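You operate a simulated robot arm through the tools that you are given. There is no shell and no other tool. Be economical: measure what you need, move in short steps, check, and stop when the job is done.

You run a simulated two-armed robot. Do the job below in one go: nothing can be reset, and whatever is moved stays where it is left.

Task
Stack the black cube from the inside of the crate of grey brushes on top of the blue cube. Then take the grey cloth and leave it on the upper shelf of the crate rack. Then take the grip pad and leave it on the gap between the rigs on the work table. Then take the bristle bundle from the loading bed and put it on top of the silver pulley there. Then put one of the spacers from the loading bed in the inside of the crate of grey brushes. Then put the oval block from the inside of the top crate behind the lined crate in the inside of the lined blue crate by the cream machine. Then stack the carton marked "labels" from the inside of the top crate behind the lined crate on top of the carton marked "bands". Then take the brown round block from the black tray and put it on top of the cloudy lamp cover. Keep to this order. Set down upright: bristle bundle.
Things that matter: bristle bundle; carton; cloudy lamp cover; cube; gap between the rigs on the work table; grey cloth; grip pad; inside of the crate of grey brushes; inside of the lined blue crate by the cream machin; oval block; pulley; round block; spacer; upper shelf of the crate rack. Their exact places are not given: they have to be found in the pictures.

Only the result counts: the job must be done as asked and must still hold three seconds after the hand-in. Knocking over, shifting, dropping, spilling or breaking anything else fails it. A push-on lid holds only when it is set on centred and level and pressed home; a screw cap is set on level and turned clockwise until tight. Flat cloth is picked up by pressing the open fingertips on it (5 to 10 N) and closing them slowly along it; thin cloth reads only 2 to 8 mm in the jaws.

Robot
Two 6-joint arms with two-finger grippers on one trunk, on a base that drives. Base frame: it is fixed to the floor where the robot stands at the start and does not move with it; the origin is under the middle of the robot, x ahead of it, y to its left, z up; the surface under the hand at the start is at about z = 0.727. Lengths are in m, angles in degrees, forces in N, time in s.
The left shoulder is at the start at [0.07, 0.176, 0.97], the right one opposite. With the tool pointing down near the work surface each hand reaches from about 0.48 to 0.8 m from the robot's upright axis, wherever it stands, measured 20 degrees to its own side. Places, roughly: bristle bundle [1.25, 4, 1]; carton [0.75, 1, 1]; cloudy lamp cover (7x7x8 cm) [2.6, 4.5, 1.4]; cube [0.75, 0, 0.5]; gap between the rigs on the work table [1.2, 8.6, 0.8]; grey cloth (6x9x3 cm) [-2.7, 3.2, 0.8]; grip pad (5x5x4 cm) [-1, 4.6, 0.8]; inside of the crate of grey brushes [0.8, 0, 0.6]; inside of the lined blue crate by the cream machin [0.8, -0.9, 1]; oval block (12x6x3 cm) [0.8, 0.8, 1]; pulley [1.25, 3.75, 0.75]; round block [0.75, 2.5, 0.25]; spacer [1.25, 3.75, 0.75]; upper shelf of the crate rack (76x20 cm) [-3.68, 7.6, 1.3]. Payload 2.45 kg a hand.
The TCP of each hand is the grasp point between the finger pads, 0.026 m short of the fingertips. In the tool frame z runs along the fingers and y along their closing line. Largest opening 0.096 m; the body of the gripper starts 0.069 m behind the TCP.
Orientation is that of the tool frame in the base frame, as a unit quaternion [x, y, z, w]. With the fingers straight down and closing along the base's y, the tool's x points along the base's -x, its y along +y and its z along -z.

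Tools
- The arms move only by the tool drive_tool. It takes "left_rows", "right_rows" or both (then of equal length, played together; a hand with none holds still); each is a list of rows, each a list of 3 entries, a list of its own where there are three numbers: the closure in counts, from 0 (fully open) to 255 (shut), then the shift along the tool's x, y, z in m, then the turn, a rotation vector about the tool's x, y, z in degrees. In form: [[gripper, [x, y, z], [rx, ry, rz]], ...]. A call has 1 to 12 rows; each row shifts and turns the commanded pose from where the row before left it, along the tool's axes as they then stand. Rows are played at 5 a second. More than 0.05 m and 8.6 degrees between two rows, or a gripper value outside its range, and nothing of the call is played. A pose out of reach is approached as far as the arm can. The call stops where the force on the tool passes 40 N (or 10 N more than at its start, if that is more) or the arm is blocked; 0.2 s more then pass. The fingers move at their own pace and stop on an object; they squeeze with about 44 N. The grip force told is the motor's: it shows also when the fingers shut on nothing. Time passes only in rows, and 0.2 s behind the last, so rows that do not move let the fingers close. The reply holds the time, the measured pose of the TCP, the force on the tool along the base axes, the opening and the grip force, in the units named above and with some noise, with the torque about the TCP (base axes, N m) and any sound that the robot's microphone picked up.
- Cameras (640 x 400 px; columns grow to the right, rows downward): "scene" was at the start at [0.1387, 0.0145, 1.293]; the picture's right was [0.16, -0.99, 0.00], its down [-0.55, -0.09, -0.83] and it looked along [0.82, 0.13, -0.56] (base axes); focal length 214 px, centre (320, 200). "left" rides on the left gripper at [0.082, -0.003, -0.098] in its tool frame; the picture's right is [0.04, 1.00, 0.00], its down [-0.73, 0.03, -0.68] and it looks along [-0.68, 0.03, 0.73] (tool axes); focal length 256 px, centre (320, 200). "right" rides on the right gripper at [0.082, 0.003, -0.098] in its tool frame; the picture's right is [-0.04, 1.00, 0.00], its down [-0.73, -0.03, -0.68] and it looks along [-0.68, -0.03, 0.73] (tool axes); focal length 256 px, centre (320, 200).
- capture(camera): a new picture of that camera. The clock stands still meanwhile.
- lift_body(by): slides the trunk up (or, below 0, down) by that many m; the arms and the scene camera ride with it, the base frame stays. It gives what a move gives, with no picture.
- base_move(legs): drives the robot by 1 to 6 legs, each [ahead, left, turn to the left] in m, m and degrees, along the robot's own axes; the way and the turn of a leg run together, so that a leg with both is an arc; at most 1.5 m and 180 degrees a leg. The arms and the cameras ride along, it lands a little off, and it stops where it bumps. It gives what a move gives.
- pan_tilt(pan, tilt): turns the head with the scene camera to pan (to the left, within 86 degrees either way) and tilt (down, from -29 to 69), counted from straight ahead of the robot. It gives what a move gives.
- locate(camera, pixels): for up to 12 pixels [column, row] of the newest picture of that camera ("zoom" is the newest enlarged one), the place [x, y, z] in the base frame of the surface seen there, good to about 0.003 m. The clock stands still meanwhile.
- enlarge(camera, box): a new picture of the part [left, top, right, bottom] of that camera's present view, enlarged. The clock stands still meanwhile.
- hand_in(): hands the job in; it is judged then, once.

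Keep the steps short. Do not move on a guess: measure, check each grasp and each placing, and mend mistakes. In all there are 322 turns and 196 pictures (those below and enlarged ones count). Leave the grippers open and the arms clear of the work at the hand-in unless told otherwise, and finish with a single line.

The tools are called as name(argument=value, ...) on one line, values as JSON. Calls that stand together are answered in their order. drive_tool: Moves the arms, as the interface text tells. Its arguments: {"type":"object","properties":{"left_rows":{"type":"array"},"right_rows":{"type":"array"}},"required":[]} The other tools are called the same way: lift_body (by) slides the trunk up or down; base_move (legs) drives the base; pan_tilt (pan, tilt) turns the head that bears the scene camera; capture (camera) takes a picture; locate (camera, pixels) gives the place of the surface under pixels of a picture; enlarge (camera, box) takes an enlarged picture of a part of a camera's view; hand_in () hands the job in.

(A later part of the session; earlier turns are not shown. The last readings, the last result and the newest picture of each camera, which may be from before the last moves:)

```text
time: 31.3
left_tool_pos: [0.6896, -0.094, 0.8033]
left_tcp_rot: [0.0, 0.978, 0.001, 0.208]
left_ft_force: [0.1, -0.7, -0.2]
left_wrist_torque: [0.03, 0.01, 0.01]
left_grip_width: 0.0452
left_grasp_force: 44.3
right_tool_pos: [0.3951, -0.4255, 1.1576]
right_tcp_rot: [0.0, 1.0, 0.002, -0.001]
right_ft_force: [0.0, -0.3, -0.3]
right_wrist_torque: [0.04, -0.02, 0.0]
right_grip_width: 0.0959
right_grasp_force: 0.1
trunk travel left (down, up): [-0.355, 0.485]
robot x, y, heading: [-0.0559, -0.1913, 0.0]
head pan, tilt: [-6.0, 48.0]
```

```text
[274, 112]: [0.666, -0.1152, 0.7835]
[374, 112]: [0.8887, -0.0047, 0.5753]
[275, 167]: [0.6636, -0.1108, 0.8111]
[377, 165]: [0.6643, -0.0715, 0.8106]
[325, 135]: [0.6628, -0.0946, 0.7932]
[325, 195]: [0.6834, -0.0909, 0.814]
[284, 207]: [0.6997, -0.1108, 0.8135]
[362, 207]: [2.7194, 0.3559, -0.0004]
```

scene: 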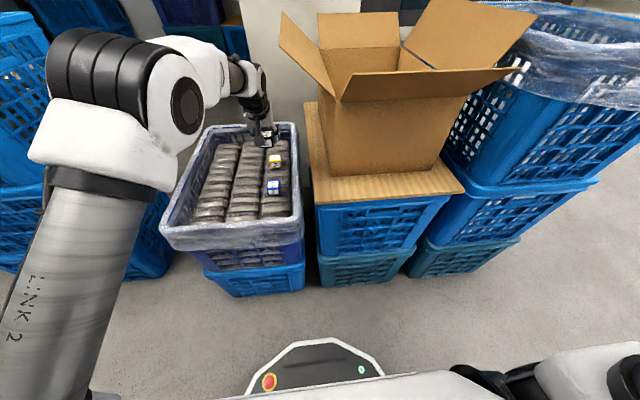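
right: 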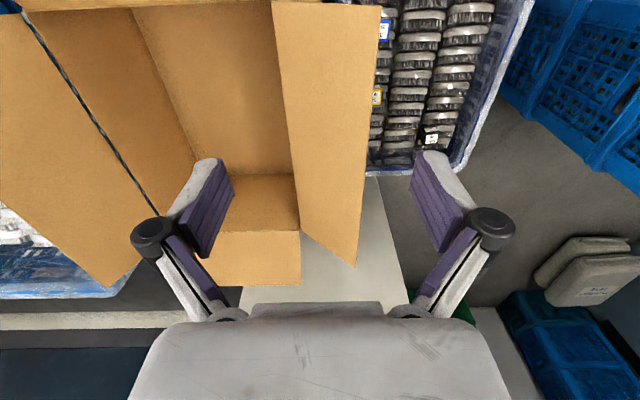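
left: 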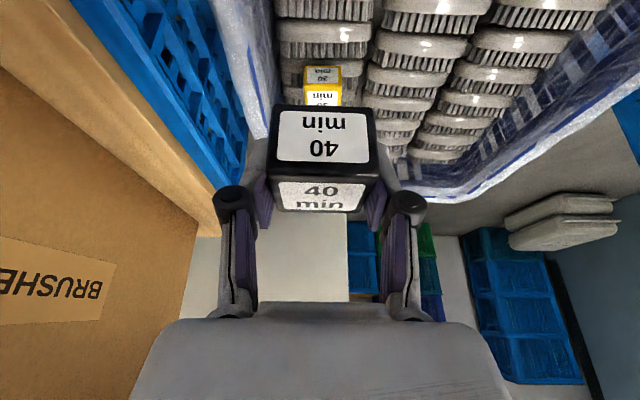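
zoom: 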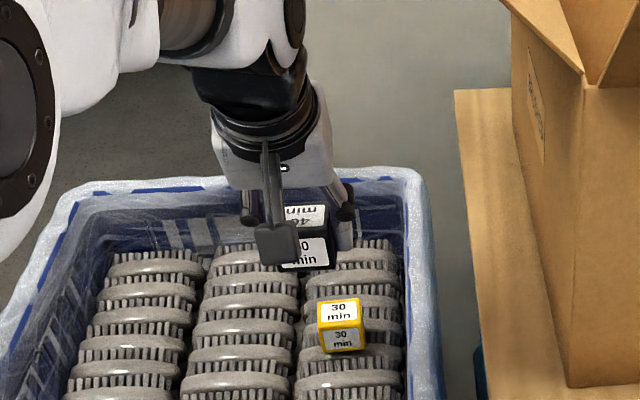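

Cube centre is TCP −4 mm in x, bottom ≈33 mm below the TCP. Go to (0.663,-0.0895,0.685).

drive_tool(left_rows=[[255, [0.0241, 0.0015, 0.0323], [0, 0, 0]], [255, [0.0241, 0.0015, 0.0323], [0, 0, 0]], [255, [0.0241, 0.0015, 0.0323], [0, 0, 0]]])

capture(camera="scene")

enlarge(camera="scene", box=[242, 145, 306, 205])

```text
time: 32.1
left_tool_pos: [0.6639, -0.0889, 0.6841]
left_tcp_rot: [-0.001, 0.979, 0.0, 0.206]
left_ft_force: [0.1, 0.4, -1.1]
left_wrist_torque: [0.02, 0.03, -0.01]
left_grip_width: 0.0448
left_grasp_force: 44.2
right_tool_pos: [0.397, -0.4248, 1.1573]
right_tcp_rot: [0.0, 1.0, 0.001, -0.002]
right_ft_force: [-0.1, -0.3, -0.5]
right_wrist_torque: [-0.01, 0.01, 0.0]
right_grip_width: 0.0962
right_grasp_force: 0.0
trunk travel left (down, up): [-0.355, 0.485]
robot x, y, heading: [-0.0532, -0.1929, 0.1]
head pan, tilt: [-6.0, 48.0]
```

```text
172 pictures are left
```

scene: 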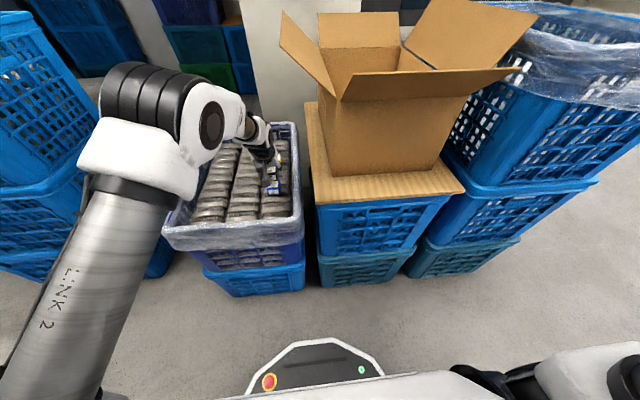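

```text
6.67 times, centred on (274, 175) of scene
```

zoom: 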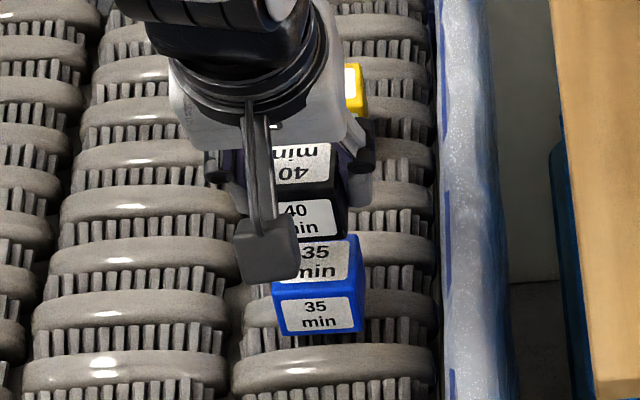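

locate(camera="zoom", pixels=[[320, 215], [343, 230], [340, 190], [325, 305], [360, 295], [355, 245], [310, 165]])

```text
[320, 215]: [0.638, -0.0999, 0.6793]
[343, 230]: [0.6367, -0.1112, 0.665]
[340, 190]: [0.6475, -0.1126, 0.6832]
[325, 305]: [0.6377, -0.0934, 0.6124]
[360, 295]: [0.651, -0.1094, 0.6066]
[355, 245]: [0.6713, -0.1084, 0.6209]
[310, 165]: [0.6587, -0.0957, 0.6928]
```

Front faces line up (0.638 both), sides within 2 mm. Now lower in small steps and watch the force.

drive_tool(left_rows=[[255, [0.0041, 0.001, 0.0091], [0, 0, 0]], [255, [0.0041, 0, 0.0091], [0, 0, 0]], [255, [0.0012, 0, 0.0027], [0, 0, 0]]])

```text
time: 32.9
left_tool_pos: [0.6634, -0.0873, 0.6626]
left_tcp_rot: [-0.001, 0.978, 0.0, 0.207]
left_ft_force: [-0.2, 0.0, -0.5]
left_wrist_torque: [0.0, 0.0, 0.01]
left_grip_width: 0.045
left_grasp_force: 43.8
right_tool_pos: [0.3964, -0.4249, 1.1583]
right_tcp_rot: [0.0, 1.0, 0.0, -0.002]
right_ft_force: [0.0, 0.7, -0.7]
right_wrist_torque: [0.0, -0.02, 0.02]
right_grip_width: 0.0963
right_grasp_force: 0.0
trunk travel left (down, up): [-0.355, 0.485]
robot x, y, heading: [-0.0552, -0.1878, 0.0]
head pan, tilt: [-6.0, 48.0]
```

drive_tool(left_rows=[[255, [0.0012, 0, 0.0027], [0, 0, 0]]])

drive_tool(left_rows=[[255, [0.0012, 0, 0.0027], [0, 0, 0]]])

```text
time: 33.3
left_tool_pos: [0.6635, -0.0871, 0.659]
left_tcp_rot: [0.0, 0.978, 0.0, 0.207]
left_ft_force: [0.1, 0.6, -0.6]
left_wrist_torque: [0.01, 0.03, 0.05]
left_grip_width: 0.0448
left_grasp_force: 43.9
right_tool_pos: [0.3966, -0.4257, 1.1584]
right_tcp_rot: [-0.001, 1.0, 0.0, 0.0]
right_ft_force: [0.3, 0.7, -0.2]
right_wrist_torque: [-0.01, -0.01, -0.02]
right_grip_width: 0.0961
right_grasp_force: 0.0
trunk travel left (down, up): [-0.355, 0.485]
robot x, y, heading: [-0.0544, -0.1908, -0.0]
head pan, tilt: [-6.0, 48.0]
```

```text
time: 33.7
left_tool_pos: [0.6633, -0.0879, 0.6573]
left_tcp_rot: [-0.001, 0.978, 0.0, 0.207]
left_ft_force: [-0.1, -0.2, -0.4]
left_wrist_torque: [0.02, -0.01, 0.01]
left_grip_width: 0.0451
left_grasp_force: 43.8
right_tool_pos: [0.3977, -0.4253, 1.1589]
right_tcp_rot: [0.001, 1.0, 0.0, -0.001]
right_ft_force: [-0.5, -0.2, -0.4]
right_wrist_torque: [0.0, 0.04, 0.01]
right_grip_width: 0.0958
right_grasp_force: 0.1
trunk travel left (down, up): [-0.355, 0.485]
robot x, y, heading: [-0.0567, -0.192, 0.4]
head pan, tilt: [-6.0, 48.0]
```

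drive_tool(left_rows=[[255, [0.0008, 0, 0.0018], [0, 0, 0]]])

drive_tool(left_rows=[[255, [0.0008, 0, 0.0018], [0, 0, 0]]])

```text
time: 34.1
left_tool_pos: [0.6626, -0.0878, 0.6552]
left_tcp_rot: [-0.001, 0.978, 0.0, 0.206]
left_ft_force: [-0.1, 0.6, 0.0]
left_wrist_torque: [-0.01, -0.01, 0.01]
left_grip_width: 0.045
left_grasp_force: 43.9
right_tool_pos: [0.3969, -0.4253, 1.1577]
right_tcp_rot: [0.0, 1.0, 0.001, -0.001]
right_ft_force: [0.0, -0.9, -0.9]
right_wrist_torque: [0.03, -0.01, 0.04]
right_grip_width: 0.096
right_grasp_force: 0.0
trunk travel left (down, up): [-0.355, 0.485]
robot x, y, heading: [-0.0552, -0.1948, 0.0]
head pan, tilt: [-6.0, 48.0]
```

```text
time: 34.5
left_tool_pos: [0.6632, -0.0879, 0.6532]
left_tcp_rot: [0.0, 0.978, 0.0, 0.206]
left_ft_force: [0.8, -0.7, -0.4]
left_wrist_torque: [-0.01, -0.01, 0.0]
left_grip_width: 0.045
left_grasp_force: 43.8
right_tool_pos: [0.396, -0.425, 1.1595]
right_tcp_rot: [0.0, 1.0, 0.0, -0.001]
right_ft_force: [-0.6, -0.2, 0.2]
right_wrist_torque: [-0.01, -0.01, 0.03]
right_grip_width: 0.0961
right_grasp_force: 0.1
trunk travel left (down, up): [-0.355, 0.485]
robot x, y, heading: [-0.0545, -0.1946, 0.2]
head pan, tilt: [-6.0, 48.0]
```

Still no contact; I look at the gap.

enlarge(camera="scene", box=[258, 165, 290, 200])

locate(camera="zoom", pixels=[[320, 180], [320, 150], [320, 205], [320, 220], [320, 240], [320, 260]])

```text
11.43 times, centred on (274, 182) of scene
```

zoom: 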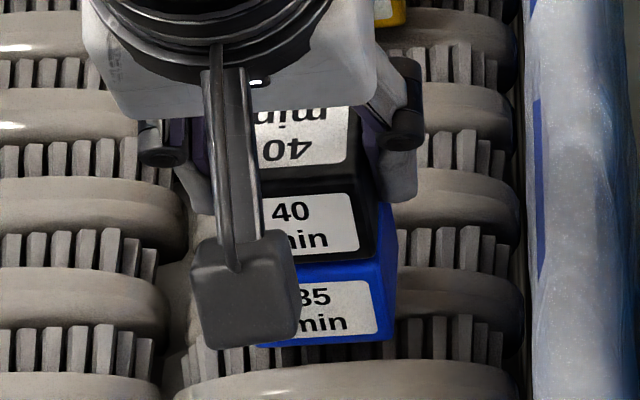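

```text
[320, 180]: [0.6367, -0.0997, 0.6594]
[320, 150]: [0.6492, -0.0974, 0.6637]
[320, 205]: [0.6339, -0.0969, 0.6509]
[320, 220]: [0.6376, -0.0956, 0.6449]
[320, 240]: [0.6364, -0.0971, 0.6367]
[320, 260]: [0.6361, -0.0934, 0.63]
```

locate(camera="zoom", pixels=[[366, 230], [374, 250], [370, 210], [385, 320], [378, 300], [370, 275], [388, 260], [392, 225], [355, 130], [345, 255]])

```text
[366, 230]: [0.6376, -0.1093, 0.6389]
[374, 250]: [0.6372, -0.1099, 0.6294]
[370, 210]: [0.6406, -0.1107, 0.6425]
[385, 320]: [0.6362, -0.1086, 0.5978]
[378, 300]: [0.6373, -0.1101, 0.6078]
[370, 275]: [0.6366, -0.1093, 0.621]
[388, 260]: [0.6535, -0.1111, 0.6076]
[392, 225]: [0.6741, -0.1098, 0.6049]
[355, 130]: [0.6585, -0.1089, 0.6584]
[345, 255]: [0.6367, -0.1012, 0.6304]
```

Aligned to ~1 mm; about 6 mm gap left. Continue lowering.

drive_tool(left_rows=[[255, [0.0008, 0, 0.0018], [0, 0, 0]], [255, [0.0008, 0, 0.0018], [0, 0, 0]]])

drive_tool(left_rows=[[255, [0.0008, 0, 0.0018], [0, 0, 0]]])

```text
time: 35.1
left_tool_pos: [0.6622, -0.0868, 0.6499]
left_tcp_rot: [0.001, 0.978, 0.0, 0.209]
left_ft_force: [-0.8, -0.6, 1.3]
left_wrist_torque: [0.05, -0.01, 0.04]
left_grip_width: 0.0448
left_grasp_force: 44.3
right_tool_pos: [0.3962, -0.4263, 1.1579]
right_tcp_rot: [0.0, 1.0, -0.001, -0.001]
right_ft_force: [0.6, -0.8, -0.2]
right_wrist_torque: [0.03, -0.02, 0.0]
right_grip_width: 0.096
right_grasp_force: 0.1
trunk travel left (down, up): [-0.355, 0.485]
robot x, y, heading: [-0.0549, -0.1935, 0.1]
head pan, tilt: [-6.0, 48.0]
```

```text
time: 35.5
left_tool_pos: [0.6624, -0.0881, 0.6498]
left_tcp_rot: [0.001, 0.978, -0.001, 0.21]
left_ft_force: [-1.1, 2.3, 10.4]
left_wrist_torque: [0.3, -0.02, -0.01]
left_grip_width: 0.045
left_grasp_force: 44.0
right_tool_pos: [0.3958, -0.4237, 1.159]
right_tcp_rot: [0.0, 1.0, 0.0, 0.0]
right_ft_force: [0.8, 0.1, -0.9]
right_wrist_torque: [0.02, 0.0, -0.01]
right_grip_width: 0.0961
right_grasp_force: 0.0
trunk travel left (down, up): [-0.355, 0.485]
robot x, y, heading: [-0.0553, -0.1903, 0.3]
head pan, tilt: [-6.0, 48.0]
```

Contact (10 N). Check picture before releasing.

enlarge(camera="scene", box=[258, 165, 290, 200])

```text
11.43 times, centred on (274, 182) of scene
```

zoom: 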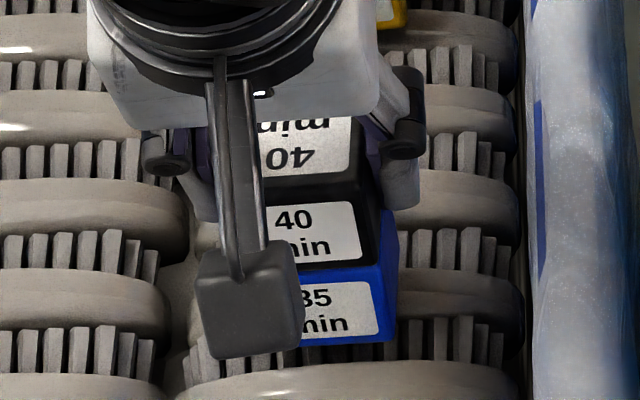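

drive_tool(left_rows=[[140, [0, 0, 0], [0, 0, 0]], [125, [0, 0, 0], [0, 0, 0]], [110, [0, 0, 0], [0, 0, 0]], [90, [0, 0, 0], [0, 0, 0]], [60, [0, 0, 0], [0, 0, 0]], [20, [0, 0, 0], [0, 0, 0]], [0, [0, 0, 0], [0, 0, 0]]])

enlarge(camera="scene", box=[258, 165, 290, 200])

```text
time: 37.1
left_tool_pos: [0.6621, -0.0891, 0.6479]
left_tcp_rot: [-0.001, 0.978, 0.001, 0.207]
left_ft_force: [-0.4, 0.8, 0.1]
left_wrist_torque: [0.01, 0.02, -0.02]
left_grip_width: 0.096
left_grasp_force: 0.1
right_tool_pos: [0.3972, -0.4249, 1.1581]
right_tcp_rot: [0.0, 1.0, 0.0, 0.0]
right_ft_force: [0.3, 0.0, 0.0]
right_wrist_torque: [-0.03, 0.0, 0.01]
right_grip_width: 0.0962
right_grasp_force: 0.1
trunk travel left (down, up): [-0.355, 0.485]
robot x, y, heading: [-0.0534, -0.1917, -0.2]
head pan, tilt: [-6.0, 48.0]
```

```text
11.43 times, centred on (274, 182) of scene
```

zoom: 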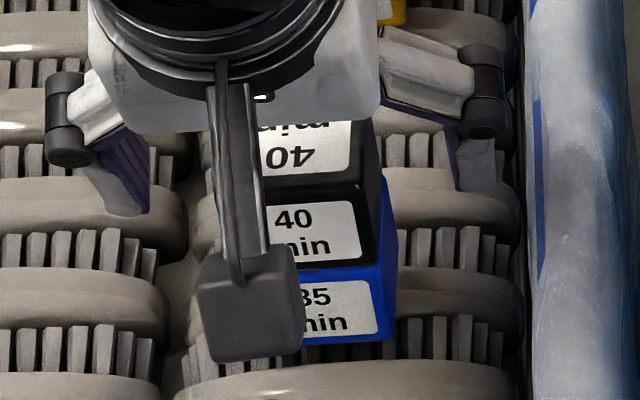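

The stack stands. Retract straight up.

drive_tool(left_rows=[[0, [-0.0081, 0, -0.0183], [0, 0, 0]], [0, [-0.0163, 0, -0.0366], [0, 0, 0]], [0, [-0.0163, 0, -0.0366], [0, 0, 0]], [0, [-0.0163, 0, -0.0366], [0, 0, 0]], [0, [-0.0163, 0, -0.0366], [0, 8, 0]], [0, [0, 0, -0.02], [0, 8, 0]], [0, [0.03, 0, -0.02], [0, 8, 0]], [0, [0.04, 0, -0.03], [0, 0, 0]], [0, [0.04, 0, -0.03], [0, 0, 0]]])

pan_tilt(pan=0, tilt=40)

capture(camera="scene")

```text
time: 39.1
left_tool_pos: [0.5426, -0.0883, 0.9224]
left_tcp_rot: [-0.001, 1.0, 0.0, -0.001]
left_ft_force: [0.7, 0.1, 0.1]
left_wrist_torque: [-0.01, 0.0, -0.01]
left_grip_width: 0.0964
left_grasp_force: 0.1
right_tool_pos: [0.3951, -0.4262, 1.1592]
right_tcp_rot: [0.0, 1.0, 0.0, 0.001]
right_ft_force: [-0.2, -1.2, 0.1]
right_wrist_torque: [0.0, -0.04, -0.01]
right_grip_width: 0.0957
right_grasp_force: 0.1
trunk travel left (down, up): [-0.355, 0.485]
robot x, y, heading: [-0.0574, -0.187, -0.1]
head pan, tilt: [-6.0, 48.0]
```

```text
time: 39.8
left_tool_pos: [0.5433, -0.088, 0.9215]
left_tcp_rot: [0.0, 1.0, 0.0, -0.001]
left_ft_force: [0.3, -1.2, 0.5]
left_wrist_torque: [0.01, 0.02, 0.01]
left_grip_width: 0.0962
left_grasp_force: 0.0
right_tool_pos: [0.397, -0.4232, 1.1583]
right_tcp_rot: [0.0, 1.0, 0.0, 0.0]
right_ft_force: [0.2, 0.4, 0.2]
right_wrist_torque: [-0.02, 0.02, -0.03]
right_grip_width: 0.0958
right_grasp_force: 0.1
trunk travel left (down, up): [-0.355, 0.485]
robot x, y, heading: [-0.0547, -0.1892, -0.0]
head pan, tilt: [0.0, 40.0]
```

```text
167 pictures are left
```

scene: 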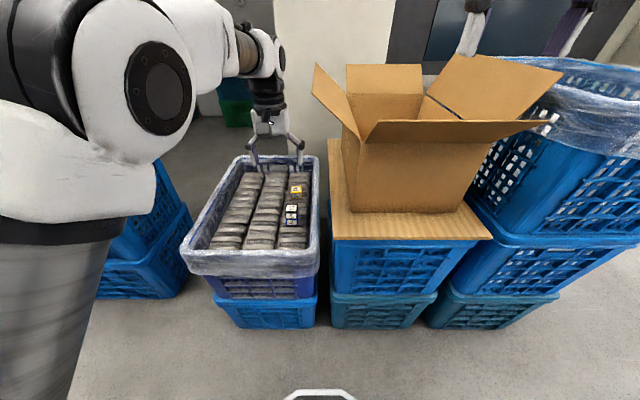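

The stack is fine. Now I draw the left arm in, back away 0.35 m and look around for the route to the cloth near (-2.7,3.2).

drive_tool(left_rows=[[0, [0.02, 0.03, -0.03], [0, 0, 0]], [0, [0.03, 0.03, -0.02], [0, 0, 0]], [0, [0.03, 0.03, -0.02], [0, 0, 0]], [0, [0.03, 0.03, -0.02], [0, 0, 0]], [0, [0.03, 0.03, -0.02], [0, 0, 0]]])

pan_tilt(pan=86, tilt=15)

capture(camera="scene")

pan_tilt(pan=-86, tilt=15)

capture(camera="scene")

```text
time: 41.0
left_tool_pos: [0.4247, 0.0661, 1.0337]
left_tcp_rot: [0.001, 1.0, 0.0, -0.002]
left_ft_force: [-0.2, 0.2, -0.2]
left_wrist_torque: [-0.02, 0.05, 0.0]
left_grip_width: 0.096
left_grasp_force: 0.1
left hand out of reach, approached as far as the arm can: row 5
right_tool_pos: [0.3969, -0.4254, 1.1586]
right_tcp_rot: [-0.001, 1.0, -0.002, -0.001]
right_ft_force: [-0.8, 0.6, 0.4]
right_wrist_torque: [-0.02, 0.03, 0.0]
right_grip_width: 0.0962
right_grasp_force: 0.0
trunk travel left (down, up): [-0.355, 0.485]
robot x, y, heading: [-0.0541, -0.1939, 0.2]
head pan, tilt: [0.0, 40.0]
```

```text
time: 42.5
left_tool_pos: [0.4242, 0.0638, 1.0345]
left_tcp_rot: [0.0, 1.0, 0.0, -0.001]
left_ft_force: [-0.2, -0.2, -0.3]
left_wrist_torque: [-0.01, 0.02, 0.02]
left_grip_width: 0.0959
left_grasp_force: 0.0
right_tool_pos: [0.3969, -0.425, 1.1591]
right_tcp_rot: [0.0, 1.0, 0.001, -0.001]
right_ft_force: [-0.2, -0.5, 0.3]
right_wrist_torque: [-0.01, 0.0, -0.01]
right_grip_width: 0.0963
right_grasp_force: 0.1
trunk travel left (down, up): [-0.355, 0.485]
robot x, y, heading: [-0.0576, -0.1911, 0.0]
head pan, tilt: [85.9, 15.0]
```

```text
166 pictures are left
```

scene: 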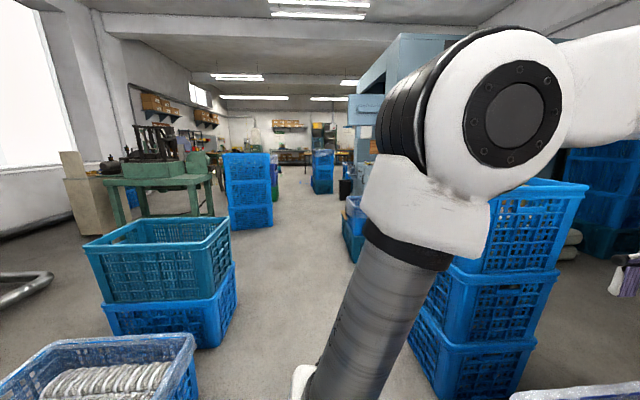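

```text
time: 45.1
left_tool_pos: [0.4245, 0.0642, 1.0346]
left_tcp_rot: [-0.001, 1.0, -0.001, -0.002]
left_ft_force: [0.1, 0.0, 0.4]
left_wrist_torque: [-0.01, -0.01, 0.01]
left_grip_width: 0.0959
left_grasp_force: 0.1
right_tool_pos: [0.3966, -0.4253, 1.1587]
right_tcp_rot: [0.0, 1.0, 0.0, -0.001]
right_ft_force: [-1.0, -0.3, -0.4]
right_wrist_torque: [0.0, -0.03, 0.0]
right_grip_width: 0.0961
right_grasp_force: 0.1
trunk travel left (down, up): [-0.355, 0.485]
robot x, y, heading: [-0.0548, -0.1902, 0.2]
head pan, tilt: [-85.9, 15.0]
```

```text
165 pictures are left
```

scene: 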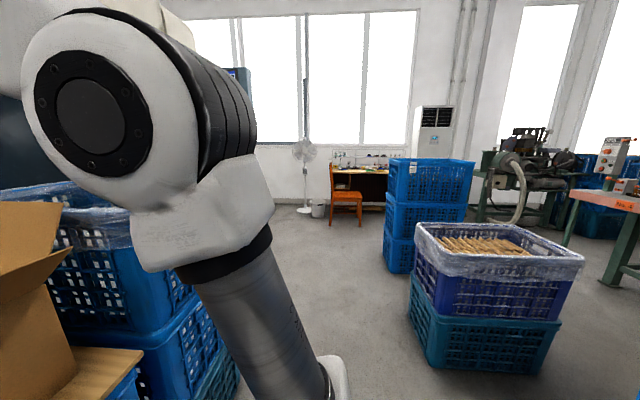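

An aisle leads along +y. I turn in place 90° left and look.

base_move(legs=[[-0.1, 0, 0], [0, 0, 90]])

pan_tilt(pan=10, tilt=25)

capture(camera="scene")

```text
time: 50.1
left_tool_pos: [-0.412, 0.2889, 1.0339]
left_tcp_rot: [-0.706, 0.709, -0.002, -0.001]
left_ft_force: [-0.6, 0.1, 0.7]
left_wrist_torque: [0.01, -0.02, -0.02]
left_grip_width: 0.0959
left_grasp_force: 0.0
right_tool_pos: [0.0784, 0.2593, 1.1587]
right_tcp_rot: [-0.706, 0.708, -0.001, -0.001]
right_ft_force: [0.5, -0.4, -0.4]
right_wrist_torque: [-0.01, 0.04, 0.01]
right_grip_width: 0.096
right_grasp_force: 0.1
trunk travel left (down, up): [-0.355, 0.485]
robot x, y, heading: [-0.1565, -0.1931, 89.8]
head pan, tilt: [-85.9, 15.0]
```

```text
time: 51.8
left_tool_pos: [-0.412, 0.2893, 1.0334]
left_tcp_rot: [-0.706, 0.708, -0.001, -0.002]
left_ft_force: [-0.6, 0.1, 0.2]
left_wrist_torque: [-0.01, 0.04, 0.01]
left_grip_width: 0.0962
left_grasp_force: 0.0
right_tool_pos: [0.0782, 0.2591, 1.1582]
right_tcp_rot: [-0.706, 0.708, -0.001, -0.001]
right_ft_force: [0.5, 0.0, 0.3]
right_wrist_torque: [0.03, -0.02, 0.01]
right_grip_width: 0.0961
right_grasp_force: 0.0
trunk travel left (down, up): [-0.355, 0.485]
robot x, y, heading: [-0.1566, -0.193, 89.8]
head pan, tilt: [10.0, 25.0]
```

```text
164 pictures are left
```

scene: 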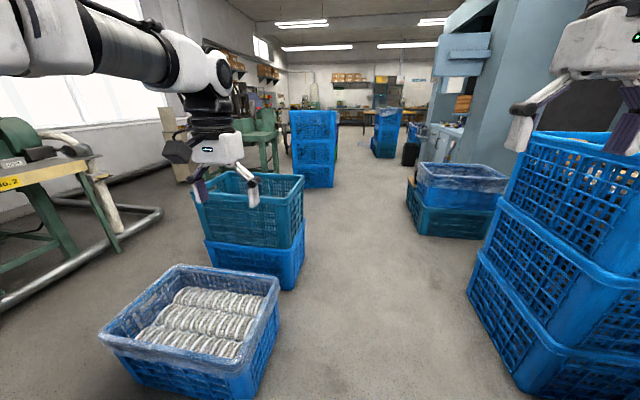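

locate(camera="scene", pixels=[[265, 370], [280, 290], [325, 187], [410, 215], [478, 300], [165, 210], [280, 170], [20, 295], [130, 245], [400, 155], [300, 325], [510, 375]])

```text
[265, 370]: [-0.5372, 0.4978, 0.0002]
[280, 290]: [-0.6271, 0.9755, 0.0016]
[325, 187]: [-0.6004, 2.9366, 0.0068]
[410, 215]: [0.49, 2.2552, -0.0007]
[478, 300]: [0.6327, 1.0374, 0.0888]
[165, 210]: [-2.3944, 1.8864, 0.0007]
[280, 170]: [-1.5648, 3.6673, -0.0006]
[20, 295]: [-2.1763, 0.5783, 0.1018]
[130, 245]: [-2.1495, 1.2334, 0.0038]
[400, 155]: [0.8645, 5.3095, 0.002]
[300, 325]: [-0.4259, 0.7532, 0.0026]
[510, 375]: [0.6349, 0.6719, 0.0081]
```

The aisle is free between x≈-0.53 and 0.49. I drive along it to about (0,2.2).

base_move(legs=[[0.4, -0.13, 0], [1.0, 0, 0], [1.0, 0, 0]])

pan_tilt(pan=55, tilt=18)

capture(camera="scene")

```text
time: 63.8
left_tool_pos: [-0.2351, 2.6571, 1.0332]
left_tcp_rot: [-0.698, 0.716, -0.002, -0.002]
left_ft_force: [-1.1, 0.4, 0.2]
left_wrist_torque: [-0.01, -0.04, -0.02]
left_grip_width: 0.096
left_grasp_force: 0.1
right_tool_pos: [0.2524, 2.6171, 1.1593]
right_tcp_rot: [-0.699, 0.715, 0.0, 0.0]
right_ft_force: [0.9, -1.1, -0.2]
right_wrist_torque: [0.01, 0.02, 0.01]
right_grip_width: 0.096
right_grasp_force: 0.1
trunk travel left (down, up): [-0.355, 0.485]
robot x, y, heading: [0.0071, 2.1707, 89.0]
head pan, tilt: [10.0, 25.0]
```

```text
time: 65.0
left_tool_pos: [-0.2351, 2.6564, 1.0336]
left_tcp_rot: [-0.698, 0.716, -0.001, -0.001]
left_ft_force: [0.1, -0.3, -0.9]
left_wrist_torque: [0.01, -0.02, 0.04]
left_grip_width: 0.0959
left_grasp_force: 0.0
right_tool_pos: [0.2522, 2.6173, 1.1586]
right_tcp_rot: [-0.699, 0.715, -0.002, 0.0]
right_ft_force: [0.2, 0.0, 0.4]
right_wrist_torque: [0.01, 0.02, -0.05]
right_grip_width: 0.0961
right_grasp_force: 0.1
trunk travel left (down, up): [-0.355, 0.485]
robot x, y, heading: [0.0086, 2.1716, 88.9]
head pan, tilt: [55.0, 18.0]
```

```text
163 pictures are left
```

scene: 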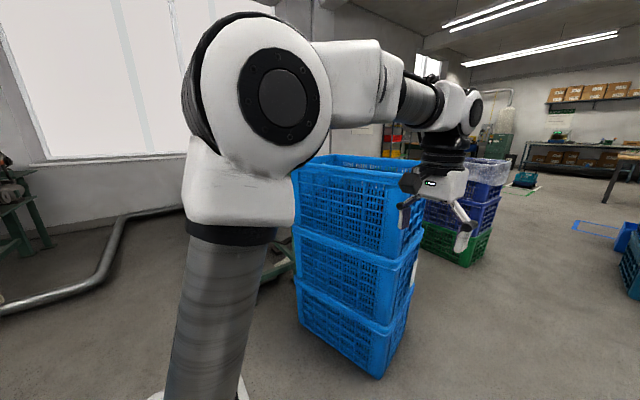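

The arm hides the view. I turn the base 75° left and look again.

base_move(legs=[[0, 0, 75]])

pan_tilt(pan=0, tilt=15)

capture(camera="scene")

```text
time: 68.5
left_tool_pos: [-0.5265, 2.0699, 1.0334]
left_tcp_rot: [0.988, -0.152, 0.001, 0.0]
left_ft_force: [0.2, -0.3, -0.4]
left_wrist_torque: [-0.01, 0.02, -0.01]
left_grip_width: 0.096
left_grasp_force: 0.1
right_tool_pos: [-0.3528, 2.5285, 1.1583]
right_tcp_rot: [0.988, -0.152, 0.0, 0.0]
right_ft_force: [-0.3, 0.1, 0.2]
right_wrist_torque: [0.03, 0.06, 0.0]
right_grip_width: 0.0958
right_grasp_force: 0.1
trunk travel left (down, up): [-0.355, 0.485]
robot x, y, heading: [0.0082, 2.1684, 162.5]
head pan, tilt: [55.0, 18.0]
```

```text
time: 69.8
left_tool_pos: [-0.5258, 2.0706, 1.0343]
left_tcp_rot: [0.988, -0.152, 0.002, 0.0]
left_ft_force: [-0.2, -0.4, -0.1]
left_wrist_torque: [0.01, 0.0, 0.03]
left_grip_width: 0.0961
left_grasp_force: 0.1
right_tool_pos: [-0.3528, 2.5273, 1.1603]
right_tcp_rot: [0.988, -0.152, 0.001, 0.0]
right_ft_force: [-0.2, -0.4, 0.5]
right_wrist_torque: [0.01, 0.0, -0.03]
right_grip_width: 0.096
right_grasp_force: 0.1
trunk travel left (down, up): [-0.355, 0.485]
robot x, y, heading: [0.0081, 2.1689, 162.6]
head pan, tilt: [0.0, 15.0]
```

```text
162 pictures are left
```

scene: 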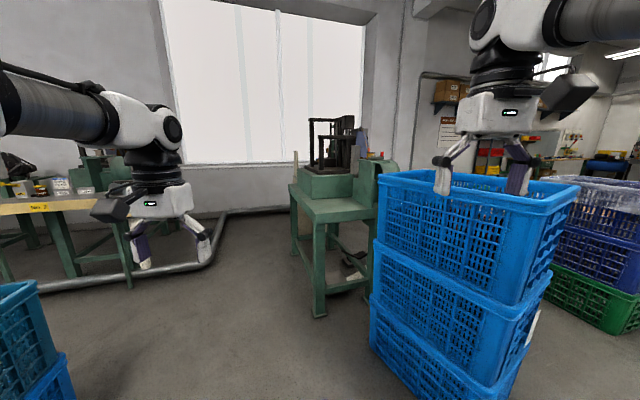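

locate(camera="scene", pixels=[[320, 312], [370, 345], [300, 262], [225, 260], [345, 205], [350, 290], [40, 400], [300, 208], [60, 280], [430, 300], [370, 182]])

enlarge(camera="scene", box=[270, 100, 430, 220])

```text
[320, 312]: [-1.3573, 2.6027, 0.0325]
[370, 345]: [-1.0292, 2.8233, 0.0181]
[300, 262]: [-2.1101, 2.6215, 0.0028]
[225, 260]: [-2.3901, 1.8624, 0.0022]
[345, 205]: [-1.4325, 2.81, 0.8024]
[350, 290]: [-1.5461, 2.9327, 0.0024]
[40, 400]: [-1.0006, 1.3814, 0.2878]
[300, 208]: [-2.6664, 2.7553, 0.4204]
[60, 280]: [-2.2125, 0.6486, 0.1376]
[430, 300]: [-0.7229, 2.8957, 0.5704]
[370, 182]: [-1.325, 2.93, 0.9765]
```

```text
3.33 times, centred on (350, 160) of scene
```

zoom: 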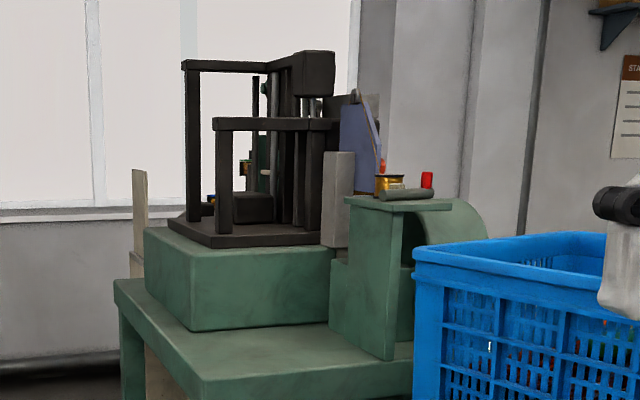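

The cloth isn't visible from here; the green table (x -1.35..-2.1) hides it. I go on up the aisle to about (0,3.9) and look left.

base_move(legs=[[0, 0, -72]])

pan_tilt(pan=0, tilt=22)

capture(camera="scene")

```text
time: 73.3
left_tool_pos: [-0.2521, 2.6473, 1.0352]
left_tcp_rot: [0.71, -0.704, 0.002, 0.001]
left_ft_force: [-0.1, 0.5, -0.2]
left_wrist_torque: [-0.01, -0.04, 0.03]
left_grip_width: 0.096
left_grasp_force: 0.0
right_tool_pos: [0.2375, 2.6239, 1.1577]
right_tcp_rot: [0.71, -0.704, 0.0, 0.001]
right_ft_force: [0.2, 1.0, 0.9]
right_wrist_torque: [-0.04, 0.01, 0.02]
right_grip_width: 0.0961
right_grasp_force: 0.2
trunk travel left (down, up): [-0.355, 0.485]
robot x, y, heading: [0.0053, 2.1691, 90.5]
head pan, tilt: [0.0, 15.0]
```

```text
time: 74.0
left_tool_pos: [-0.252, 2.6482, 1.0335]
left_tcp_rot: [0.711, -0.703, 0.002, 0.001]
left_ft_force: [0.5, -0.1, 1.0]
left_wrist_torque: [0.03, -0.01, 0.0]
left_grip_width: 0.096
left_grasp_force: 0.1
right_tool_pos: [0.2382, 2.6251, 1.1586]
right_tcp_rot: [0.71, -0.704, 0.001, -0.001]
right_ft_force: [0.6, -0.2, 0.2]
right_wrist_torque: [0.0, -0.01, -0.04]
right_grip_width: 0.096
right_grasp_force: 0.0
trunk travel left (down, up): [-0.355, 0.485]
robot x, y, heading: [0.0087, 2.1719, 90.3]
head pan, tilt: [0.0, 22.0]
```

```text
160 pictures are left
```

scene: 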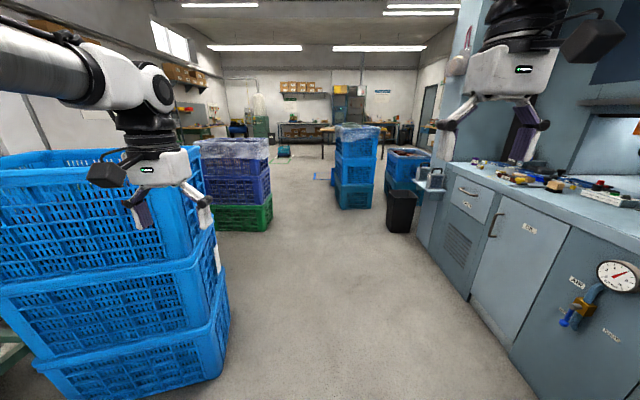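

locate(camera="scene", pixels=[[225, 355], [210, 240], [268, 228], [470, 295], [415, 230], [345, 205], [290, 290], [500, 180], [580, 320], [268, 150], [400, 200]])

enlarge(camera="scene", box=[440, 150, 640, 220])

```text
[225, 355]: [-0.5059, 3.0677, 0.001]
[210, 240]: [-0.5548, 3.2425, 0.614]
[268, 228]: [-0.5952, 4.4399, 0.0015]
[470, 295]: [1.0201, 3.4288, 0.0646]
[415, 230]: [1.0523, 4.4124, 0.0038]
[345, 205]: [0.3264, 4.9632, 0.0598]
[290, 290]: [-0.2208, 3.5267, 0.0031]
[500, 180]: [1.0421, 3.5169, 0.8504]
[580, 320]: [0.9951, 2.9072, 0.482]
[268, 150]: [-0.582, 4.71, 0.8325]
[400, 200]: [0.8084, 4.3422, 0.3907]
```

```text
3.20 times, centred on (540, 185) of scene
```

zoom: 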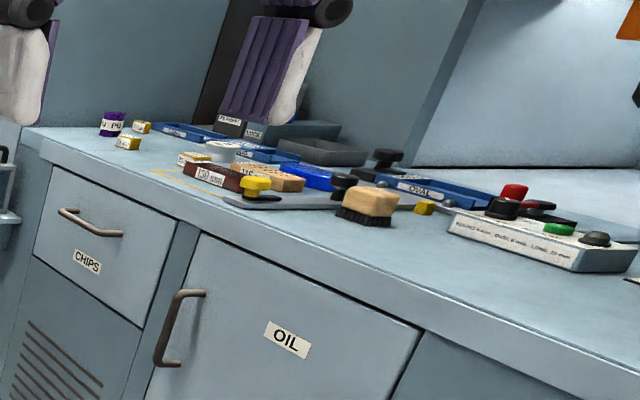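

The aisle is free from x≈-0.5 to 1.0. I drive to about (0.15,3.8), turn left and look.

base_move(legs=[[0.8, -0.15, 0], [0.85, 0, 0], [0, 0, 80]])

pan_tilt(pan=0, tilt=18)

capture(camera="scene")

```text
time: 85.9
left_tool_pos: [-0.3883, 3.6409, 1.0348]
left_tcp_rot: [0.997, -0.075, 0.002, 0.001]
left_ft_force: [0.6, -0.1, 1.0]
left_wrist_torque: [0.0, -0.06, 0.01]
left_grip_width: 0.0959
left_grasp_force: 0.1
right_tool_pos: [-0.2862, 4.1194, 1.1581]
right_tcp_rot: [0.997, -0.076, 0.001, 0.0]
right_ft_force: [0.8, -0.6, 0.2]
right_wrist_torque: [-0.01, 0.05, 0.0]
right_grip_width: 0.0961
right_grasp_force: 0.0
trunk travel left (down, up): [-0.355, 0.485]
robot x, y, heading: [0.1264, 3.8172, 171.3]
head pan, tilt: [0.0, 22.0]
```

```text
time: 86.5
left_tool_pos: [-0.3877, 3.6407, 1.0341]
left_tcp_rot: [0.997, -0.075, 0.003, 0.001]
left_ft_force: [-0.2, 0.2, -0.7]
left_wrist_torque: [-0.01, -0.06, 0.01]
left_grip_width: 0.0959
left_grasp_force: 0.0
right_tool_pos: [-0.2855, 4.119, 1.1596]
right_tcp_rot: [0.997, -0.076, 0.001, 0.001]
right_ft_force: [-0.4, 1.1, -0.4]
right_wrist_torque: [-0.01, -0.01, -0.03]
right_grip_width: 0.0963
right_grasp_force: 0.0
trunk travel left (down, up): [-0.355, 0.485]
robot x, y, heading: [0.1258, 3.8189, 171.0]
head pan, tilt: [0.0, 18.0]
```

```text
158 pictures are left
```

scene: 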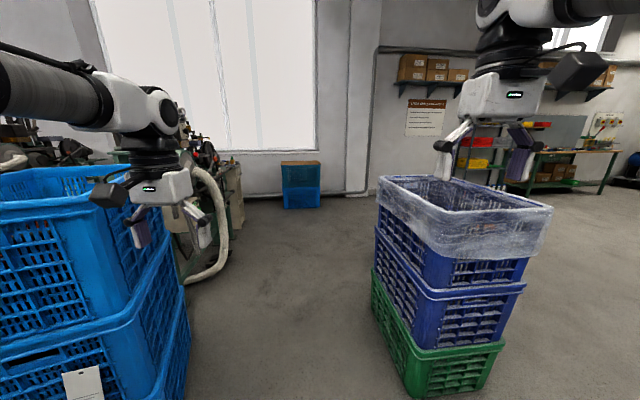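

locate(camera="scene", pixels=[[235, 180], [225, 245], [190, 275], [205, 150], [180, 370], [410, 385], [372, 290], [300, 205], [300, 163], [240, 225], [385, 185], [175, 210]])

enlarge(camera="scene", box=[150, 90, 330, 220])

```text
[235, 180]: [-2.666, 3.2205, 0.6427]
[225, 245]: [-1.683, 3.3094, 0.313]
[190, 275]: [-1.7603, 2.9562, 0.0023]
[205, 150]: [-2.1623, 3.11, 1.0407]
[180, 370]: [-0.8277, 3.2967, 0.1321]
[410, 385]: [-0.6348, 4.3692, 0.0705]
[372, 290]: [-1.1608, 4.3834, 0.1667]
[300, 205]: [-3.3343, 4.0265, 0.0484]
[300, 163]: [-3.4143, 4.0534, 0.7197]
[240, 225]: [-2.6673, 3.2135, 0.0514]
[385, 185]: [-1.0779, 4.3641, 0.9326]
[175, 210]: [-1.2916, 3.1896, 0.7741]
```

```text
3.08 times, centred on (240, 155) of scene
```

zoom: 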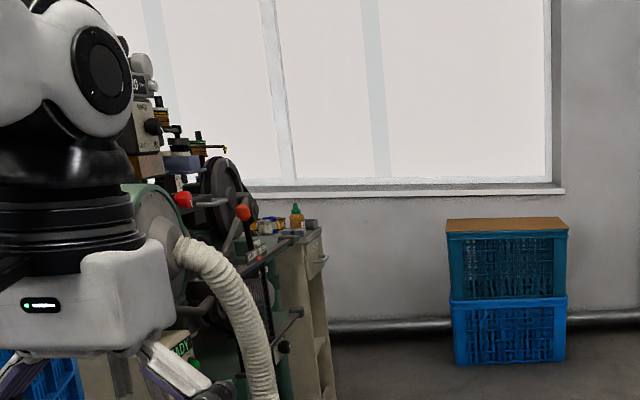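

The cloth's bench cabinet is at (-2.67,3.22). I raise the trunk 0.3 m so the arms pass above the crates, turn to heading 180° and drive through the gap at y≈3.83.

lift_body(by=0.3)

base_move(legs=[[0, 0, 9], [1.2, 0, 0]])

pan_tilt(pan=10, tilt=25)

capture(camera="scene")

```text
time: 89.5
left_tool_pos: [-0.3892, 3.6403, 1.3337]
left_tcp_rot: [0.997, -0.074, 0.002, 0.0]
left_ft_force: [-0.4, -0.2, -0.6]
left_wrist_torque: [0.01, -0.01, 0.0]
left_grip_width: 0.0956
left_grasp_force: 0.2
right_tool_pos: [-0.2877, 4.1194, 1.4586]
right_tcp_rot: [0.997, -0.076, 0.0, 0.0]
right_ft_force: [-0.3, -0.3, 0.4]
right_wrist_torque: [0.07, 0.05, -0.01]
right_grip_width: 0.096
right_grasp_force: 0.1
trunk travel left (down, up): [-0.655, 0.185]
robot x, y, heading: [0.1244, 3.8219, 171.4]
head pan, tilt: [0.0, 18.0]
```

```text
time: 96.2
left_tool_pos: [-1.5502, 3.5676, 1.3347]
left_tcp_rot: [1.0, -0.003, 0.002, 0.0]
left_ft_force: [1.1, -0.1, 0.8]
left_wrist_torque: [0.0, 0.07, 0.01]
left_grip_width: 0.0959
left_grasp_force: 0.2
right_tool_pos: [-1.5173, 4.0566, 1.459]
right_tcp_rot: [1.0, -0.004, 0.002, 0.0]
right_ft_force: [-0.6, 0.9, -0.1]
right_wrist_torque: [0.0, -0.02, -0.01]
right_grip_width: 0.096
right_grasp_force: 0.1
trunk travel left (down, up): [-0.655, 0.185]
robot x, y, heading: [-1.0691, 3.8196, 179.7]
head pan, tilt: [0.0, 18.0]
```

```text
time: 97.0
left_tool_pos: [-1.5504, 3.5664, 1.3345]
left_tcp_rot: [1.0, -0.003, 0.001, 0.0]
left_ft_force: [0.6, 0.4, 0.7]
left_wrist_torque: [0.01, 0.01, 0.04]
left_grip_width: 0.0959
left_grasp_force: 0.1
right_tool_pos: [-1.5183, 4.0567, 1.4589]
right_tcp_rot: [1.0, -0.004, 0.0, 0.0]
right_ft_force: [-0.6, -0.5, 0.2]
right_wrist_torque: [-0.01, -0.01, -0.02]
right_grip_width: 0.0961
right_grasp_force: 0.0
trunk travel left (down, up): [-0.655, 0.185]
robot x, y, heading: [-1.0637, 3.8224, 179.6]
head pan, tilt: [10.0, 25.0]
```

```text
156 pictures are left
```

scene: 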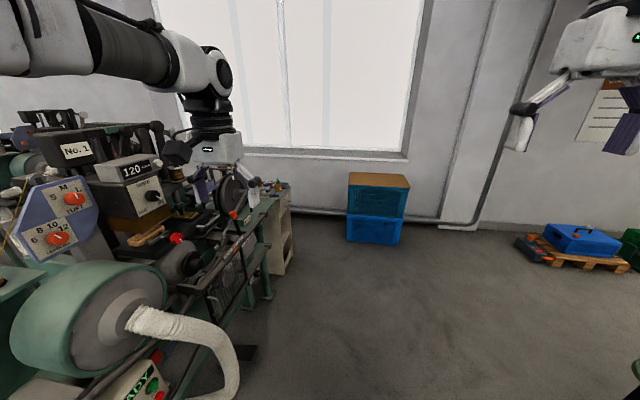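

base_move(legs=[[0.7, -0.15, 0], [0.85, 0, 0], [0, 0, 90]])

pan_tilt(pan=0, tilt=45)

capture(camera="scene")

```text
time: 108.7
left_tool_pos: [-2.3337, 3.4872, 1.3356]
left_tcp_rot: [0.706, 0.708, 0.001, -0.001]
left_ft_force: [-0.2, -0.4, -0.4]
left_wrist_torque: [0.01, -0.01, 0.02]
left_grip_width: 0.096
left_grasp_force: 0.1
right_tool_pos: [-2.8233, 3.5155, 1.4595]
right_tcp_rot: [0.707, 0.707, 0.001, -0.001]
right_ft_force: [0.0, 0.1, 1.4]
right_wrist_torque: [-0.03, 0.05, -0.03]
right_grip_width: 0.0958
right_grasp_force: 0.1
trunk travel left (down, up): [-0.655, 0.185]
robot x, y, heading: [-2.5879, 3.9669, -89.8]
head pan, tilt: [10.0, 25.0]
```

```text
time: 109.5
left_tool_pos: [-2.3338, 3.4869, 1.3337]
left_tcp_rot: [0.707, 0.708, 0.001, -0.001]
left_ft_force: [-0.2, -0.5, -0.6]
left_wrist_torque: [0.0, 0.0, -0.07]
left_grip_width: 0.096
left_grasp_force: 0.1
right_tool_pos: [-2.8214, 3.5136, 1.4571]
right_tcp_rot: [0.707, 0.707, 0.001, 0.0]
right_ft_force: [-0.7, -0.1, 0.1]
right_wrist_torque: [-0.02, -0.01, 0.04]
right_grip_width: 0.0961
right_grasp_force: 0.1
trunk travel left (down, up): [-0.655, 0.185]
robot x, y, heading: [-2.5909, 3.9697, -90.0]
head pan, tilt: [0.0, 45.0]
```

```text
155 pictures are left
```

scene: 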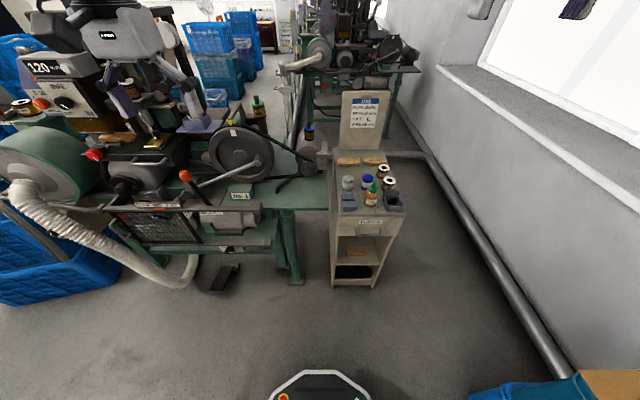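

enlarge(camera="scene", box=[320, 145, 416, 225])

locate(camera="scene", pixels=[[347, 200], [392, 200], [333, 212], [408, 212], [370, 225], [348, 182], [367, 181], [372, 198], [384, 182], [345, 162], [355, 285]])

```text
5.00 times, centred on (368, 185) of scene
```

zoom: 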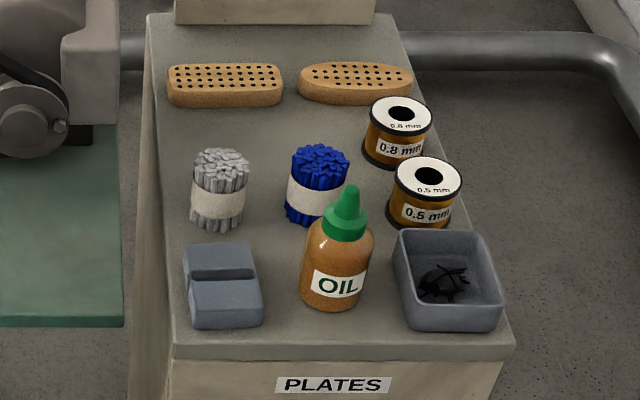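

```text
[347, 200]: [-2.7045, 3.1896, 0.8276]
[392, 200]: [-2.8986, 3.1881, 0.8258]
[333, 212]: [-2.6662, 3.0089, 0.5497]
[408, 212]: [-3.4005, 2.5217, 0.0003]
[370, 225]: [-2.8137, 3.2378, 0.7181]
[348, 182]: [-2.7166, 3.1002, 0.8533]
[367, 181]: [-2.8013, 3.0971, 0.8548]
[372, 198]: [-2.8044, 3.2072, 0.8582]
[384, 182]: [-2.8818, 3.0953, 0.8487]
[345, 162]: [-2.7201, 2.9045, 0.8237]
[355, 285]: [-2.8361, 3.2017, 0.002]
```

The grey folded cloth is at (-2.705,3.19), top 0.828, between a brush bundle and an oil bottle. I drive 0.1 m closer and lower the trunk 0.1 m, then use the right hand.

base_move(legs=[[0.1, 0, 0]])

lift_body(by=-0.1)

enlarge(camera="scene", box=[320, 160, 416, 240])

```text
time: 110.7
left_tool_pos: [-2.335, 3.3905, 1.3358]
left_tcp_rot: [0.707, 0.707, 0.001, -0.001]
left_ft_force: [0.3, -0.7, 0.2]
left_wrist_torque: [0.03, -0.01, -0.04]
left_grip_width: 0.096
left_grasp_force: 0.1
right_tool_pos: [-2.823, 3.418, 1.4587]
right_tcp_rot: [0.708, 0.706, 0.0, -0.001]
right_ft_force: [-0.1, 0.3, 0.2]
right_wrist_torque: [0.0, 0.02, 0.02]
right_grip_width: 0.0959
right_grasp_force: 0.0
trunk travel left (down, up): [-0.655, 0.185]
robot x, y, heading: [-2.59, 3.868, -89.9]
head pan, tilt: [0.0, 45.0]
```

```text
time: 112.0
left_tool_pos: [-2.3329, 3.3875, 1.234]
left_tcp_rot: [0.706, 0.708, 0.001, -0.002]
left_ft_force: [0.1, -0.4, 0.4]
left_wrist_torque: [-0.01, 0.04, 0.0]
left_grip_width: 0.0959
left_grasp_force: 0.0
right_tool_pos: [-2.8228, 3.4166, 1.3598]
right_tcp_rot: [0.708, 0.707, 0.001, 0.0]
right_ft_force: [0.8, 0.4, 0.7]
right_wrist_torque: [0.03, -0.01, -0.04]
right_grip_width: 0.096
right_grasp_force: 0.0
trunk travel left (down, up): [-0.555, 0.285]
robot x, y, heading: [-2.5877, 3.8721, -90.0]
head pan, tilt: [0.0, 45.0]
```

```text
5.00 times, centred on (368, 200) of scene
```

zoom: 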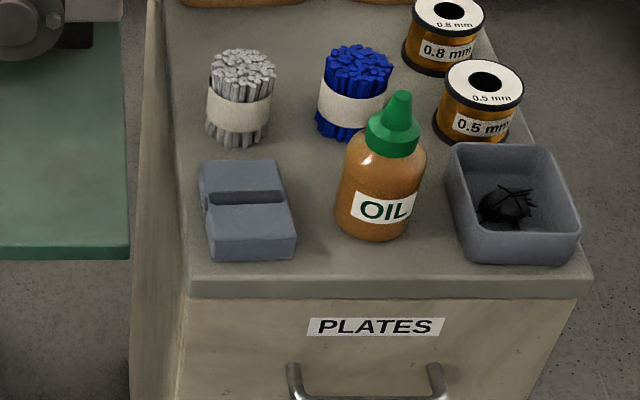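

locate(camera="zoom", pixels=[[204, 168], [277, 163], [290, 234], [211, 240], [248, 185], [250, 220], [300, 262], [350, 215], [410, 200], [240, 140], [212, 258], [380, 95]])

```text
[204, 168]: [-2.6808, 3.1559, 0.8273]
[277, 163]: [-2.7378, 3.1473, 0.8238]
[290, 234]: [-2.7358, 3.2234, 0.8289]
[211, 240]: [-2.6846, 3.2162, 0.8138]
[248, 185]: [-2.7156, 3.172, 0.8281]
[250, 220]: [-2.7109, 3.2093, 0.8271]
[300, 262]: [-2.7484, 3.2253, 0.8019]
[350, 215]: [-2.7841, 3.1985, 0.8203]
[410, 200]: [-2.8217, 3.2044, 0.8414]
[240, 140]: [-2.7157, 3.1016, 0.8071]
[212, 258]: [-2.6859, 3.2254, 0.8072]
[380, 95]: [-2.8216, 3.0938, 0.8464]
```

Cloth centre (-2.711,3.186), width along x ≈0.057. I bring the right hand above it.

drive_tool(right_rows=[[0, [-0.0231, 0.0112, 0.041], [0, 0, 0]], [0, [-0.0231, 0.0112, 0.041], [0, 0, 0]], [0, [-0.0231, 0.0112, 0.041], [0, 0, 0]], [0, [-0.0231, 0.0112, 0.041], [0, 0, 0]], [0, [-0.0231, 0.0112, 0.041], [0, 0, 0]], [0, [-0.0231, 0.0112, 0.041], [0, 0, 0]], [0, [-0.0231, 0.0112, 0.041], [0, 0, 0]], [0, [-0.0231, 0.0112, 0.041], [0, 0, 0]], [0, [-0.0231, 0.0112, 0.041], [0, 0, 0]], [0, [-0.0231, 0.0112, 0.041], [0, 0, 0]]])

capture(camera="right")

```text
time: 114.2
left_tool_pos: [-2.3334, 3.3856, 1.2333]
left_tcp_rot: [0.707, 0.707, 0.001, -0.002]
left_ft_force: [0.1, -0.1, -0.3]
left_wrist_torque: [0.04, -0.01, -0.03]
left_grip_width: 0.0962
left_grasp_force: 0.1
right_tool_pos: [-2.7102, 3.1854, 0.9471]
right_tcp_rot: [0.708, 0.706, 0.0, 0.0]
right_ft_force: [-0.6, -0.7, -0.2]
right_wrist_torque: [0.04, 0.02, 0.0]
right_grip_width: 0.0957
right_grasp_force: 0.1
trunk travel left (down, up): [-0.555, 0.285]
robot x, y, heading: [-2.5902, 3.8707, -89.9]
head pan, tilt: [0.0, 45.0]
```

```text
152 pictures are left
```

right: 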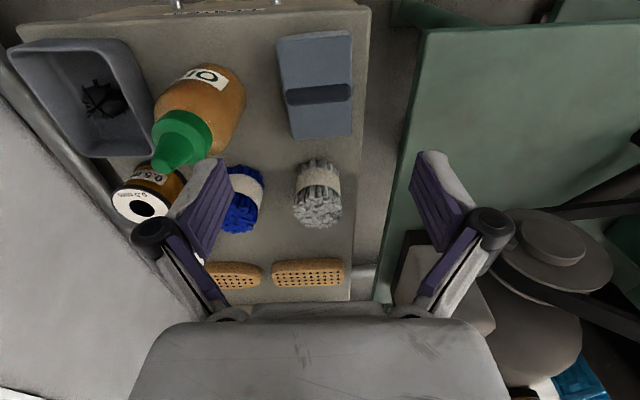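

locate(camera="right", pixels=[[281, 42], [350, 36], [349, 132], [292, 134], [318, 65], [320, 118], [243, 100], [240, 80], [320, 93]])

```text
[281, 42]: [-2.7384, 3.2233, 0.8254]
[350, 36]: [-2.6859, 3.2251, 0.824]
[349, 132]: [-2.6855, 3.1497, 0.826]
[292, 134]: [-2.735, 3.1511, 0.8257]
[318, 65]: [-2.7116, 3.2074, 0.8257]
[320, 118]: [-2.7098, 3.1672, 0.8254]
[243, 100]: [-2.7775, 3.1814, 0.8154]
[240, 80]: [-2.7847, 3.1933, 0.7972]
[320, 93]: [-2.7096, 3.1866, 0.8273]
```

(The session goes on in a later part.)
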